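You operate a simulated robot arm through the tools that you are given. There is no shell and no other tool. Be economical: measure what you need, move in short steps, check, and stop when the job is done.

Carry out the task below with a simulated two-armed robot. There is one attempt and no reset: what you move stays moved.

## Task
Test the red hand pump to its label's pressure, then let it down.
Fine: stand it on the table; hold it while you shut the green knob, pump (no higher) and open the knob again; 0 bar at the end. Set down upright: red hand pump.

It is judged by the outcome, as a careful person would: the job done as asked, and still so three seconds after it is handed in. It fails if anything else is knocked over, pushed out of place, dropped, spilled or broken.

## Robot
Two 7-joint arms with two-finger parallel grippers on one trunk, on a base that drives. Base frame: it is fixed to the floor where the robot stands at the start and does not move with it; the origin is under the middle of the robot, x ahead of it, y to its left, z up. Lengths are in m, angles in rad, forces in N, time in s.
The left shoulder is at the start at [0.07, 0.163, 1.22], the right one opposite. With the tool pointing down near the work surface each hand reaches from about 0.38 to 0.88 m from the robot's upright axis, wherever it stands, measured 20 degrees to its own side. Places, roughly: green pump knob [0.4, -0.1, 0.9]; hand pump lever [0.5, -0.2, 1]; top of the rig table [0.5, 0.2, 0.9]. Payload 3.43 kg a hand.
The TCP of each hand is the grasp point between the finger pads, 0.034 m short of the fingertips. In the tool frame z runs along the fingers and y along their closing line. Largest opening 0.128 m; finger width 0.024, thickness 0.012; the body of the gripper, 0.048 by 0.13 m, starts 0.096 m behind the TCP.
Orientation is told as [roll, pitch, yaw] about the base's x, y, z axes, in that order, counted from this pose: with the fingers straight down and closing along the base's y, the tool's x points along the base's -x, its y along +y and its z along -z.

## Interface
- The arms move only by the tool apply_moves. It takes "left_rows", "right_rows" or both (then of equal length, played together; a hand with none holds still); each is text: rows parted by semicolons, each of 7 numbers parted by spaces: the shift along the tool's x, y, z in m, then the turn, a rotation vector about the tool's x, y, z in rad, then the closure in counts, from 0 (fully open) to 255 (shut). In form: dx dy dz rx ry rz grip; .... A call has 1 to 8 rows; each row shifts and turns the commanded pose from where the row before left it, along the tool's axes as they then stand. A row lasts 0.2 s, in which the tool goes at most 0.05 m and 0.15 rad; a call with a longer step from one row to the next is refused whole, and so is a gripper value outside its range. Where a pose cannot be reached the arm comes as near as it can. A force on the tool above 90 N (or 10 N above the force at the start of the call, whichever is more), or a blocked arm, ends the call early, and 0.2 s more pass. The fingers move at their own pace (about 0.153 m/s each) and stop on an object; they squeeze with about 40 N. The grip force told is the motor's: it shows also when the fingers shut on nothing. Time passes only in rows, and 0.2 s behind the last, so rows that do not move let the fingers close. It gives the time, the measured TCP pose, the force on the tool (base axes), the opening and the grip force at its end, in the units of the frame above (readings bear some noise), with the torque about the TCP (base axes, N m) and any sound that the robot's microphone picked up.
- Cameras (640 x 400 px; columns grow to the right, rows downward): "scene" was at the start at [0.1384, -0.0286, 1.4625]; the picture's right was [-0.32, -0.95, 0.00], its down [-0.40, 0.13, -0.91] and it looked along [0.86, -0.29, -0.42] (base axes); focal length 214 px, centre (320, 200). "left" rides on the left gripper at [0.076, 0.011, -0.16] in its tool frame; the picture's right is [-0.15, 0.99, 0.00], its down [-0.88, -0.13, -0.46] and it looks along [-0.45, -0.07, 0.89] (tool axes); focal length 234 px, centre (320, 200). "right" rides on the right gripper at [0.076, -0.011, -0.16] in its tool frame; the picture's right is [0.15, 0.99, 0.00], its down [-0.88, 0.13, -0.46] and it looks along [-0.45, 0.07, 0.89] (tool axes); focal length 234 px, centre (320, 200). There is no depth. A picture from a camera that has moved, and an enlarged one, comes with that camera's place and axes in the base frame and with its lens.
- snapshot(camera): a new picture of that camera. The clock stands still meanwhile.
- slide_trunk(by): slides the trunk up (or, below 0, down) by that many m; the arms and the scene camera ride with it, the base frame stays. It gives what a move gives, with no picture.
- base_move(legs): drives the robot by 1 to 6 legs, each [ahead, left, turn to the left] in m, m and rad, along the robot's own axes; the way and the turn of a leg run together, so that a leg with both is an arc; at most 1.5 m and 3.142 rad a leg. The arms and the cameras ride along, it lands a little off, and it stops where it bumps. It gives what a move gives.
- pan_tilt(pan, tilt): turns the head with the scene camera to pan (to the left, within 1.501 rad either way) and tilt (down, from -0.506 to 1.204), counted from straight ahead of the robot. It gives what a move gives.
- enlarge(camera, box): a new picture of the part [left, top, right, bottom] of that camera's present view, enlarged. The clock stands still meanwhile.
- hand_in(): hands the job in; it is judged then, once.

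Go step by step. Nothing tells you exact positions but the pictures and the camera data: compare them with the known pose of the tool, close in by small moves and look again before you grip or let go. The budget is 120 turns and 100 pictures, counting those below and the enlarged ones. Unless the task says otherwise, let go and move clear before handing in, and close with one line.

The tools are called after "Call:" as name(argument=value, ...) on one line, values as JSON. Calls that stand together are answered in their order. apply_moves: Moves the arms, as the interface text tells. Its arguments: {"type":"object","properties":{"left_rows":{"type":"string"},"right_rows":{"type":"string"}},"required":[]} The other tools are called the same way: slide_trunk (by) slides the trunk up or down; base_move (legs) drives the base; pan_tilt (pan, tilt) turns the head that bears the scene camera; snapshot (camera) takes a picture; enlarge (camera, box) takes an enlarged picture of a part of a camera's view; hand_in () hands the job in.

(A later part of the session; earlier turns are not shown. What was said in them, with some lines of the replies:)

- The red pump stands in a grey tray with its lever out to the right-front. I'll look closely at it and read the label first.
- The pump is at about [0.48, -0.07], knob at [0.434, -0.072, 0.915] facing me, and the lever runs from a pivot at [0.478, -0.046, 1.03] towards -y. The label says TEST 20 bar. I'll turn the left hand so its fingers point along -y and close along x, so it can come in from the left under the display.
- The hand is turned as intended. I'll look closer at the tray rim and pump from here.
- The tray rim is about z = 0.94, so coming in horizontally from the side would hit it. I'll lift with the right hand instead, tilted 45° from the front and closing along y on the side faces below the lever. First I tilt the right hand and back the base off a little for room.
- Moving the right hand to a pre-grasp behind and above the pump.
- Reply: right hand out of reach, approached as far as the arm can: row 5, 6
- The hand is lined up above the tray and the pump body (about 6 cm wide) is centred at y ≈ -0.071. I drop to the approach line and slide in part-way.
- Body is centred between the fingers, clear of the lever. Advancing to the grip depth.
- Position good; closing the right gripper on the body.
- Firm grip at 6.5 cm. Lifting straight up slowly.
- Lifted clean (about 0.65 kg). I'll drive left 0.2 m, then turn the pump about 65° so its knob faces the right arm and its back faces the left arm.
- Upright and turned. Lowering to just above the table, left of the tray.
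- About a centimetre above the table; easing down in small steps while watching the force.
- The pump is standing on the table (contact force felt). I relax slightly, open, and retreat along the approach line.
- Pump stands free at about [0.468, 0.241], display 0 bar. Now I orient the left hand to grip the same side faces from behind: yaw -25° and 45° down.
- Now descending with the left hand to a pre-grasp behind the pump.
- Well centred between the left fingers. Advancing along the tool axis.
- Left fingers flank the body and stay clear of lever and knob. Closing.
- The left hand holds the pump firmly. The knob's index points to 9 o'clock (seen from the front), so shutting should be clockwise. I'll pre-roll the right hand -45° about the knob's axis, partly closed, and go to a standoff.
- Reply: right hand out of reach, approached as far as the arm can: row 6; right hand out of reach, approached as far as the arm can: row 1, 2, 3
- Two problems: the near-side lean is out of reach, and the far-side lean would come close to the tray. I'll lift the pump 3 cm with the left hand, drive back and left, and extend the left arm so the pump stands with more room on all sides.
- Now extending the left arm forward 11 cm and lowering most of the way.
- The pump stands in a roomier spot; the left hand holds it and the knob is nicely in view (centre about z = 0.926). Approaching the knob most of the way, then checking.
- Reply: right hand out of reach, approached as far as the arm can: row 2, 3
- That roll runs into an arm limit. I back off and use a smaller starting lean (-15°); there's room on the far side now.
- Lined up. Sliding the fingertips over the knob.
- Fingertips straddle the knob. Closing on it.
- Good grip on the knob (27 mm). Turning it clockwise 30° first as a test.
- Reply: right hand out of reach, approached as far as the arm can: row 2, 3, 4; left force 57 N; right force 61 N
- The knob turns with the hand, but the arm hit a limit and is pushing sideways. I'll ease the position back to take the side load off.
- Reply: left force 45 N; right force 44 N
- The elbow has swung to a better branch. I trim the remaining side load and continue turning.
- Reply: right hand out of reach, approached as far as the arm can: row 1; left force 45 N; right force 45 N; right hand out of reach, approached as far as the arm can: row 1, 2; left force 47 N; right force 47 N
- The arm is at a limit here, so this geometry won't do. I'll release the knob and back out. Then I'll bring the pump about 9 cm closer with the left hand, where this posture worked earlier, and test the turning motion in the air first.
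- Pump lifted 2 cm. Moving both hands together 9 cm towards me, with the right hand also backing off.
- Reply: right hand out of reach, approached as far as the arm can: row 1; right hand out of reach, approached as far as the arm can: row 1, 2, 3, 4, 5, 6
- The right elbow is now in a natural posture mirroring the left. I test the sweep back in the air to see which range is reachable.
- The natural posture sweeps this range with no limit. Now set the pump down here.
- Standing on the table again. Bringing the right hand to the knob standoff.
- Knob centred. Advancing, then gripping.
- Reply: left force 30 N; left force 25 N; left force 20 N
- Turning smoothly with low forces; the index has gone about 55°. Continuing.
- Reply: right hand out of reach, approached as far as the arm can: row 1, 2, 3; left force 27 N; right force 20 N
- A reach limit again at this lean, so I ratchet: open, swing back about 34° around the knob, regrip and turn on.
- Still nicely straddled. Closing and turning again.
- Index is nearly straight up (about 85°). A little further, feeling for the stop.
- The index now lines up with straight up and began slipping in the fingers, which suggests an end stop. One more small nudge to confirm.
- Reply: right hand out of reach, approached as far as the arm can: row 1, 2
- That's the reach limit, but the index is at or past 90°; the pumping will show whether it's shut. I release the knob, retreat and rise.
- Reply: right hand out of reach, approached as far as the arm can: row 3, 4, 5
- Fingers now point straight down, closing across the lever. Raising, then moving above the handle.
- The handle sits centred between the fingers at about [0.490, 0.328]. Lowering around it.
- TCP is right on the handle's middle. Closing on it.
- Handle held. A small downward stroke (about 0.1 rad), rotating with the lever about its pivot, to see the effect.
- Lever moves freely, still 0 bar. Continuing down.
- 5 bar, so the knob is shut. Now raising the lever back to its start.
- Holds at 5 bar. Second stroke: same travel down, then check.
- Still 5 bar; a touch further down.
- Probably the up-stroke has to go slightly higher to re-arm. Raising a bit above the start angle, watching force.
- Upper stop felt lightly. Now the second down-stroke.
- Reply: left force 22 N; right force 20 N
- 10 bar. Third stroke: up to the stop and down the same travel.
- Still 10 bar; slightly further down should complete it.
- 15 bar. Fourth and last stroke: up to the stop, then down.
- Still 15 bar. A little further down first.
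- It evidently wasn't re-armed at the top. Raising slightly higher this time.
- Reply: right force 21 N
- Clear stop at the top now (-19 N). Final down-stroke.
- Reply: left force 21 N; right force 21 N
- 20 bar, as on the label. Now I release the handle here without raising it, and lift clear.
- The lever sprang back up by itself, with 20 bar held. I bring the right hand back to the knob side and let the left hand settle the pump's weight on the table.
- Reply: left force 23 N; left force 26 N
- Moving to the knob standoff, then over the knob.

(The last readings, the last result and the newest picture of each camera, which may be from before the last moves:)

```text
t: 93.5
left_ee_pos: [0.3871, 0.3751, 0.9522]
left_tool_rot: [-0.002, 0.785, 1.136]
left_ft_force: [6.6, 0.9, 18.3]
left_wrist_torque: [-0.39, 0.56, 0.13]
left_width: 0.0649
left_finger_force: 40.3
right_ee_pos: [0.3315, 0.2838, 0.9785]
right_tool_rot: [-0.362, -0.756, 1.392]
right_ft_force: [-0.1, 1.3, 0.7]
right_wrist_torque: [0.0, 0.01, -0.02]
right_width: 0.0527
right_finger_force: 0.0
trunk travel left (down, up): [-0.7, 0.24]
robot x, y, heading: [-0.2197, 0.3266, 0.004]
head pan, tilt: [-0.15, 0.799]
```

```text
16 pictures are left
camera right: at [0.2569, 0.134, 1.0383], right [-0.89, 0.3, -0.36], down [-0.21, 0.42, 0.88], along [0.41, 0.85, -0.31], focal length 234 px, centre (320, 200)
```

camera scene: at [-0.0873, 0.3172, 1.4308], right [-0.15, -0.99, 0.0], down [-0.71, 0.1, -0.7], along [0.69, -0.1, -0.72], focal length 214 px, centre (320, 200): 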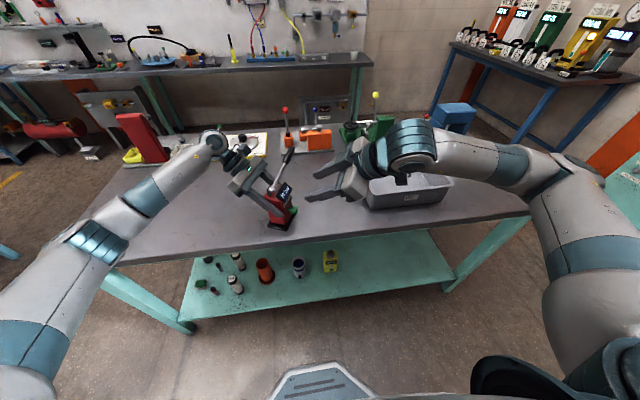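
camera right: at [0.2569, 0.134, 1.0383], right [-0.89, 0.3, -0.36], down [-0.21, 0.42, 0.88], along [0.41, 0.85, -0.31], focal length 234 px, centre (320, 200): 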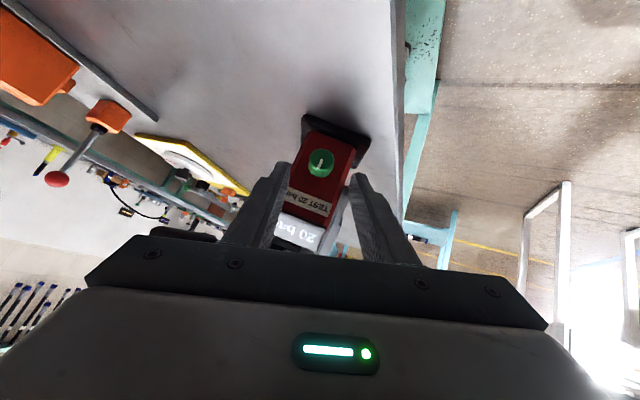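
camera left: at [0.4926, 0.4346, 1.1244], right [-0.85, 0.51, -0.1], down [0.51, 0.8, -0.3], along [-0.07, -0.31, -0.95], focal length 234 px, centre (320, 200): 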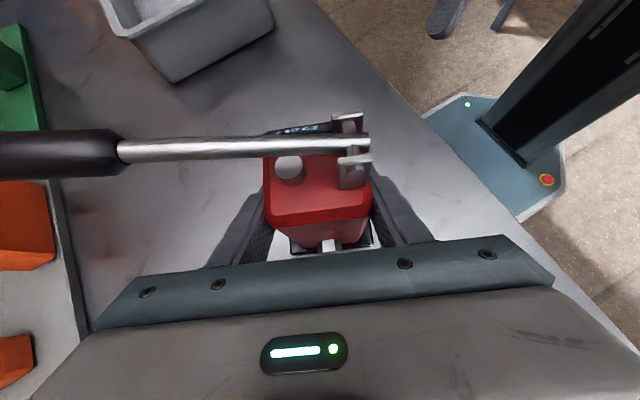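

Lined up. Advancing over the knob, swinging open fingers to +10°, and closing.

Call:
apply_moves(right_rows="0 0 .02 0 0 0 150;0 0 .015 0 0 0 150;0 0 .013 0 0 0 150;.0001 -.0027 .0001 -.1027 0 .1027 150;.0001 -.0027 .0001 -.1027 0 .1027 150;.0001 -.0025 .0001 -.09 0 .09 150;0 0 0 0 0 0 150")

Call:
snapshot(camera="right")

```text
t: 95.1
left_ee_pos: [0.3873, 0.3755, 0.9531]
left_tool_rot: [-0.003, 0.786, 1.136]
left_ft_force: [3.1, -0.2, 13.8]
left_wrist_torque: [-0.46, 0.53, 0.11]
left_width: 0.065
left_finger_force: 39.8
right_ee_pos: [0.3607, 0.3062, 0.9469]
right_tool_rot: [0.222, -0.777, 0.98]
right_ft_force: [-1.0, 0.6, -1.4]
right_wrist_torque: [0.0, 0.03, -0.02]
right_width: 0.0527
right_finger_force: 0.1
trunk travel left (down, up): [-0.7, 0.24]
robot x, y, heading: [-0.2178, 0.329, 0.006]
head pan, tilt: [-0.15, 0.799]
```

```text
15 pictures are left
camera right: at [0.3096, 0.1472, 1.0035], right [-0.94, 0.32, 0.05], down [0.14, 0.26, 0.95], along [0.3, 0.91, -0.29], focal length 234 px, centre (320, 200)
```

right: 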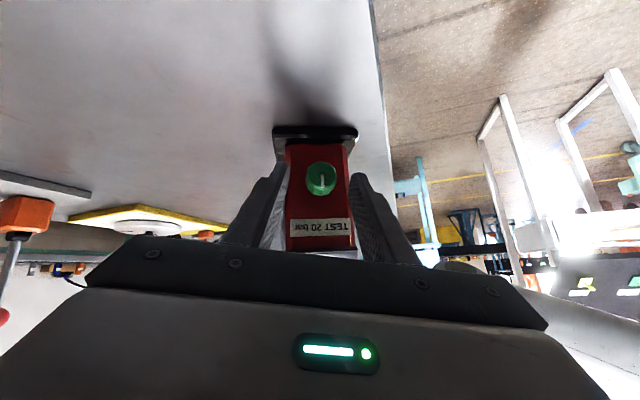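

Straddled well. Closing and turning counter-clockwise to open.

Call:
apply_moves(right_rows="0 0 0 0 0 0 255;0 0 0 0 0 0 255;.0001 .0024 .0001 .0926 0 -.0926 255;.0001 .0024 .0001 .0926 0 -.0926 255;.0001 .0024 .0001 .0926 0 -.0926 255;.0001 .0024 .0001 .0926 0 -.0926 255")

Call:
snapshot(camera="right")

Call:
enlarge(camera="scene", box=[260, 160, 332, 205])

```text
t: 96.5
left_ee_pos: [0.3873, 0.3754, 0.9521]
left_tool_rot: [-0.002, 0.785, 1.138]
left_ft_force: [17.3, -8.2, 2.6]
left_wrist_torque: [0.01, 0.68, 1.06]
left_width: 0.0648
left_finger_force: 39.7
right_ee_pos: [0.3494, 0.3118, 0.9455]
right_tool_rot: [-0.501, -0.726, 1.489]
right_ft_force: [-22.8, 10.7, 7.8]
right_wrist_torque: [0.37, 0.39, 0.69]
right_width: 0.0271
right_finger_force: 40.1
trunk travel left (down, up): [-0.7, 0.24]
robot x, y, heading: [-0.2162, 0.3273, 0.003]
head pan, tilt: [-0.15, 0.799]
```

```text
14 pictures are left
camera right: at [0.2707, 0.1651, 1.0048], right [-0.85, 0.28, -0.45], down [-0.3, 0.46, 0.84], along [0.44, 0.84, -0.31], focal length 234 px, centre (320, 200)
```

right: 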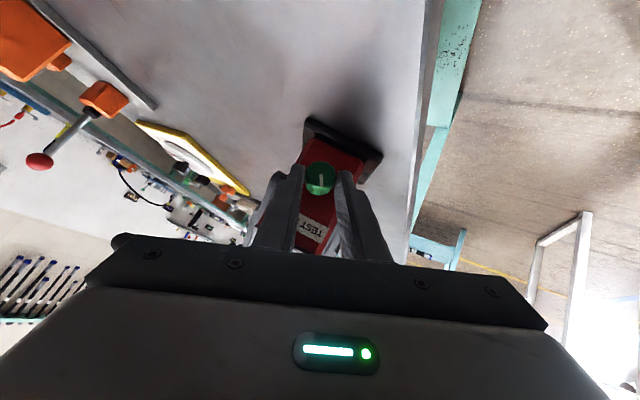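

```text
8.89 times, centred on (296, 182) of scene
camera zoom: at [-0.0882, 0.317, 1.4308], right [-0.15, -0.99, 0.0], down [-0.71, 0.1, -0.7], along [0.69, -0.1, -0.72], focal length 1906 px, centre (533, 356)
```

zoom: 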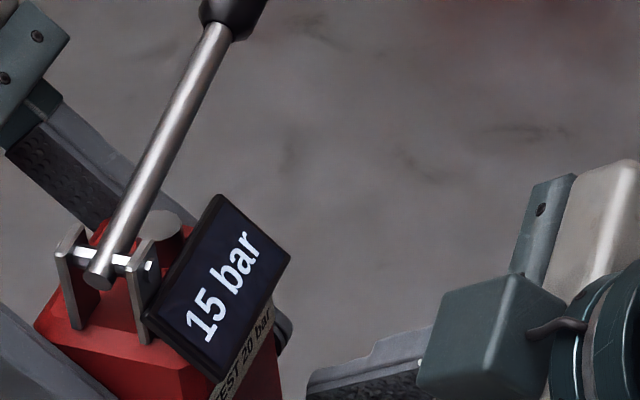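

Pressure is falling (15 bar). Turning a bit more in this grip.

Call:
apply_moves(right_rows="-.001 .0014 0 .0926 0 -.0926 255;.0001 .0024 .0001 .0926 0 -.0926 255;0 0 0 0 0 0 255")

Call:
enlarge(camera="scene", box=[260, 160, 332, 205])

```text
t: 97.3
left_ee_pos: [0.3903, 0.3753, 0.9535]
left_tool_rot: [-0.008, 0.785, 1.14]
left_ft_force: [31.7, -10.2, 0.3]
left_wrist_torque: [-0.33, -0.28, 1.53]
left_width: 0.065
left_finger_force: 40.1
right_ee_pos: [0.3473, 0.3136, 0.9434]
right_tool_rot: [-0.799, -0.612, 1.674]
right_ft_force: [-34.9, 12.3, 1.9]
right_wrist_torque: [0.37, 0.57, 0.99]
right_width: 0.0272
right_finger_force: 40.2
trunk travel left (down, up): [-0.7, 0.24]
robot x, y, heading: [-0.2164, 0.3295, 0.008]
head pan, tilt: [-0.15, 0.799]
```

```text
8.89 times, centred on (296, 182) of scene
camera zoom: at [-0.0866, 0.3171, 1.4306], right [-0.15, -0.99, 0.0], down [-0.71, 0.1, -0.7], along [0.69, -0.1, -0.72], focal length 1906 px, centre (533, 356)
```

zoom: 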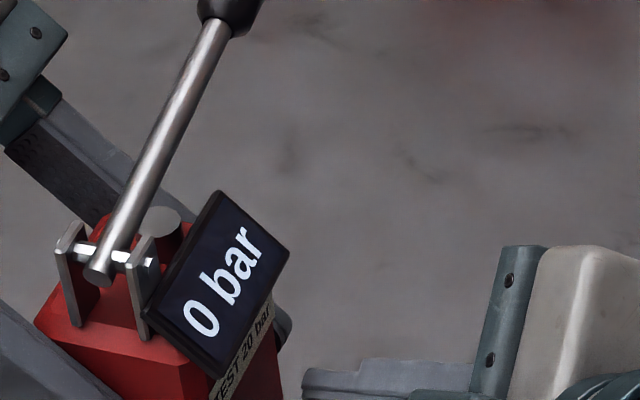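

0 bar. I'll ratchet once more so the knob is properly open, back to where it started.

Call:
apply_moves(right_rows="-.0005 -.002 0 0 0 0 200;0 0 0 0 0 0 150;.0001 -.0024 .0001 -.0926 0 .0926 150;.0001 -.0024 .0001 -.0926 0 .0926 150;.0001 -.0024 .0001 -.0926 0 .0926 150;.0001 -.0024 .0001 -.0926 0 .0926 150;.0001 -.0024 .0001 -.0926 0 .0926 150;0 0 0 0 0 0 150")

Call:
snapshot(camera="right")

```text
t: 99.1
left_ee_pos: [0.3882, 0.3754, 0.9517]
left_tool_rot: [-0.002, 0.786, 1.139]
left_ft_force: [-3.9, -3.1, 5.6]
left_wrist_torque: [-0.63, 0.48, -0.11]
left_width: 0.065
left_finger_force: 39.9
right_ee_pos: [0.3607, 0.3069, 0.95]
right_tool_rot: [0.036, -0.789, 1.111]
right_ft_force: [0.3, 0.7, 0.3]
right_wrist_torque: [0.0, 0.0, 0.03]
right_width: 0.0527
right_finger_force: 0.0
trunk travel left (down, up): [-0.7, 0.24]
robot x, y, heading: [-0.2183, 0.3278, 0.004]
head pan, tilt: [-0.15, 0.799]
```

```text
11 pictures are left
camera right: at [0.302, 0.1515, 1.0082], right [-0.94, 0.32, -0.08], down [0.03, 0.31, 0.95], along [0.33, 0.89, -0.3], focal length 234 px, centre (320, 200)
```

right: 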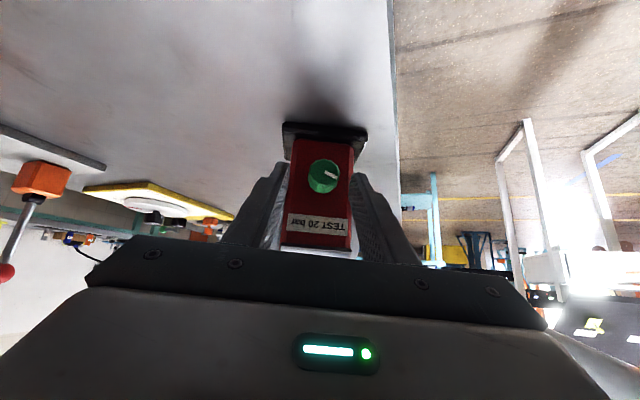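

The index needs about 30° more. Gripping and turning on to its original position.

Call:
apply_moves(right_rows="0 .001 0 0 0 0 255;0 0 0 0 0 0 255;.0001 .0024 .0001 .0926 0 -.0926 255;.0001 .0024 .0001 .0926 0 -.0926 255;.0001 .0024 .0001 .0926 0 -.0926 255;.0001 .0024 .0001 .0926 0 -.0926 255")

Call:
enlarge(camera="right", box=[260, 120, 380, 210])

```text
t: 100.5
left_ee_pos: [0.39, 0.3751, 0.9526]
left_tool_rot: [-0.007, 0.784, 1.135]
left_ft_force: [25.6, -13.9, -1.2]
left_wrist_torque: [-0.43, -0.74, 1.37]
left_width: 0.0649
left_finger_force: 39.7
right_ee_pos: [0.3503, 0.3127, 0.9458]
right_tool_rot: [-0.652, -0.674, 1.587]
right_ft_force: [-27.3, 14.5, 0.1]
right_wrist_torque: [0.6, 0.88, 0.92]
right_width: 0.0272
right_finger_force: 40.2
trunk travel left (down, up): [-0.7, 0.24]
robot x, y, heading: [-0.2148, 0.3303, 0.006]
head pan, tilt: [-0.15, 0.799]
```

```text
4.44 times, centred on (320, 165) of right
camera zoom: at [0.2637, 0.17, 1.0029], right [-0.79, 0.25, -0.56], down [-0.39, 0.51, 0.77], along [0.47, 0.83, -0.3], focal length 1041 px, centre (320, 356)
```

zoom: 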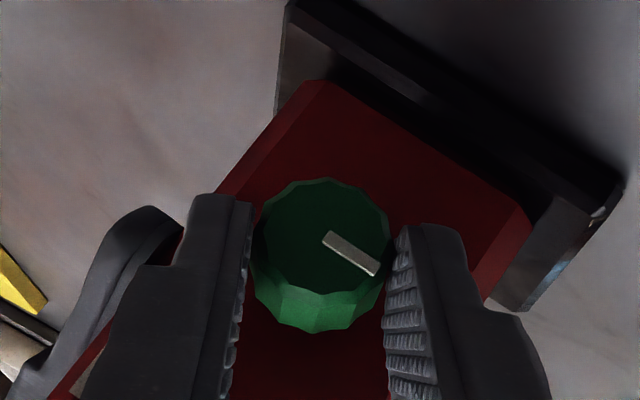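

The index is back at its original open position. Releasing the knob and backing the right hand away.

Call:
apply_moves(right_rows="0 -.001 0 0 0 0 200;0 0 0 0 0 0 150;0 0 -.03 0 0 0 150;0 0 -.03 0 0 0 150;0 0 -.03 0 0 0 150;0 0 0 0 0 0 150")

Call:
enlarge(camera="scene", box=[210, 120, 370, 240])

```text
t: 101.9
left_ee_pos: [0.387, 0.3763, 0.9519]
left_tool_rot: [-0.001, 0.784, 1.136]
left_ft_force: [-3.9, 0.3, 4.8]
left_wrist_torque: [-0.3, 0.25, -0.17]
left_width: 0.0651
left_finger_force: 40.2
right_ee_pos: [0.2988, 0.2644, 1.002]
right_tool_rot: [-0.659, -0.675, 1.586]
right_ft_force: [0.2, 0.2, 0.2]
right_wrist_torque: [0.01, 0.03, -0.02]
right_width: 0.0525
right_finger_force: 0.1
trunk travel left (down, up): [-0.7, 0.24]
robot x, y, heading: [-0.217, 0.3297, 0.001]
head pan, tilt: [-0.15, 0.799]
```

```text
3.33 times, centred on (290, 180) of scene
camera zoom: at [-0.0876, 0.3171, 1.4308], right [-0.15, -0.99, 0.0], down [-0.71, 0.1, -0.7], along [0.69, -0.1, -0.72], focal length 715 px, centre (420, 267)
```

zoom: 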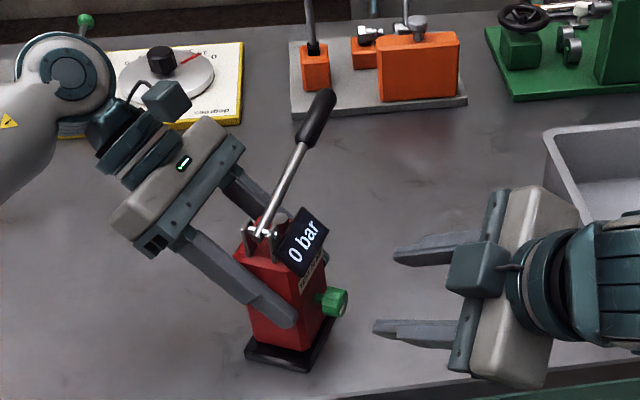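

0 bar, upright on the table. Opening the left hand and retreating straight back along its approach.

Call:
apply_moves(left_rows="0 0 0 0 0 0 200;0 0 0 0 0 0 60;0 0 0 0 0 0 30;0 0 0 0 0 0 30")

Call:
apply_moves(left_rows="0 0 -.02 0 0 0 30;0 0 -.03 0 0 0 30;0 0 -.04 0 0 0 30;0 0 -.04 0 0 0 30;0 0 -.04 0 0 0 30;.028 0 -.028 0 0 0 30;.028 0 -.028 0 0 0 30", right_rows="0 0 0 0 0 0 150;0 0 0 0 0 0 150;0 0 -.02 0 0 0 150;0 0 -.02 0 0 0 150;0 0 -.02 0 0 0 150;0 0 -.02 0 0 0 150;0 0 0 0 0 0 150")

Call:
snapshot(camera="scene")

Call:
enlarge(camera="scene", box=[230, 130, 350, 240])

```text
t: 102.9
left_ee_pos: [0.3894, 0.3742, 0.9513]
left_tool_rot: [0.0, 0.785, 1.139]
left_ft_force: [0.0, -0.2, 0.7]
left_wrist_torque: [-0.05, -0.02, 0.01]
left_width: 0.1129
left_finger_force: 0.1
right_ee_pos: [0.299, 0.2646, 1.0006]
right_tool_rot: [-0.658, -0.674, 1.584]
right_ft_force: [-0.9, 0.4, -0.2]
right_wrist_torque: [-0.01, 0.04, 0.0]
right_width: 0.0525
right_finger_force: 0.0
trunk travel left (down, up): [-0.7, 0.24]
robot x, y, heading: [-0.2181, 0.3313, 0.005]
head pan, tilt: [-0.15, 0.799]
```

```text
t: 104.5
left_ee_pos: [0.4415, 0.4869, 1.1518]
left_tool_rot: [-0.002, 0.786, 1.139]
left_ft_force: [-0.1, -0.1, -0.8]
left_wrist_torque: [0.0, 0.03, 0.02]
left_width: 0.1129
left_finger_force: 0.1
right_ee_pos: [0.3042, 0.2314, 1.0438]
right_tool_rot: [-0.657, -0.673, 1.583]
right_ft_force: [0.1, 0.4, -0.6]
right_wrist_torque: [0.0, 0.02, 0.02]
right_width: 0.0526
right_finger_force: 0.1
right hand out of reach, approached as far as the arm can: row 3, 4, 5, 6
trunk travel left (down, up): [-0.7, 0.24]
robot x, y, heading: [-0.2165, 0.3295, 0.002]
head pan, tilt: [-0.15, 0.799]
```

```text
8 pictures are left
camera scene: at [-0.0865, 0.3164, 1.4306], right [-0.15, -0.99, 0.0], down [-0.71, 0.1, -0.7], along [0.69, -0.1, -0.72], focal length 214 px, centre (320, 200)
```

scene: 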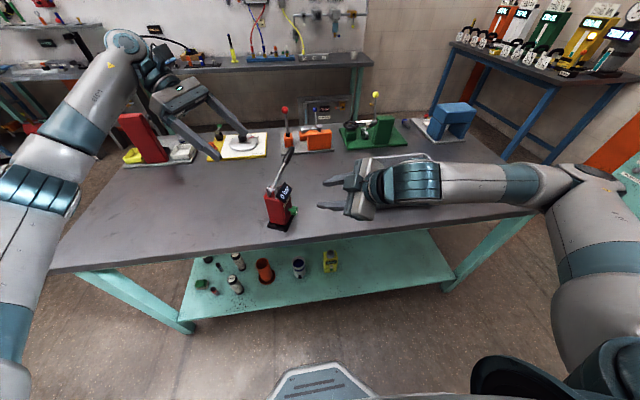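

```text
3.64 times, centred on (290, 185) of scene
camera zoom: at [-0.0865, 0.3164, 1.4306], right [-0.15, -0.99, 0.0], down [-0.71, 0.1, -0.7], along [0.69, -0.1, -0.72], focal length 780 px, centre (429, 254)
```

zoom: 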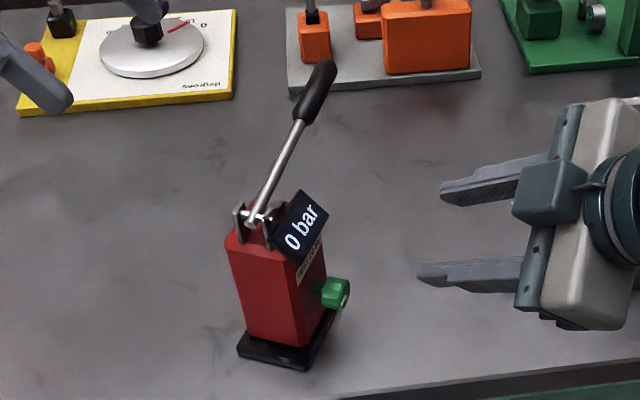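

The pump stands upright on the table by itself and reads 0 bar with the knob open. Both hands are clear and nothing else looks moved, so I'm handing in.

Call:
hand_in()

```text
The job is handed in.
```

I pumped the red hand pump to the 20 bar on its label and let it down again; it now stands upright on the table at 0 bar with the green knob open.
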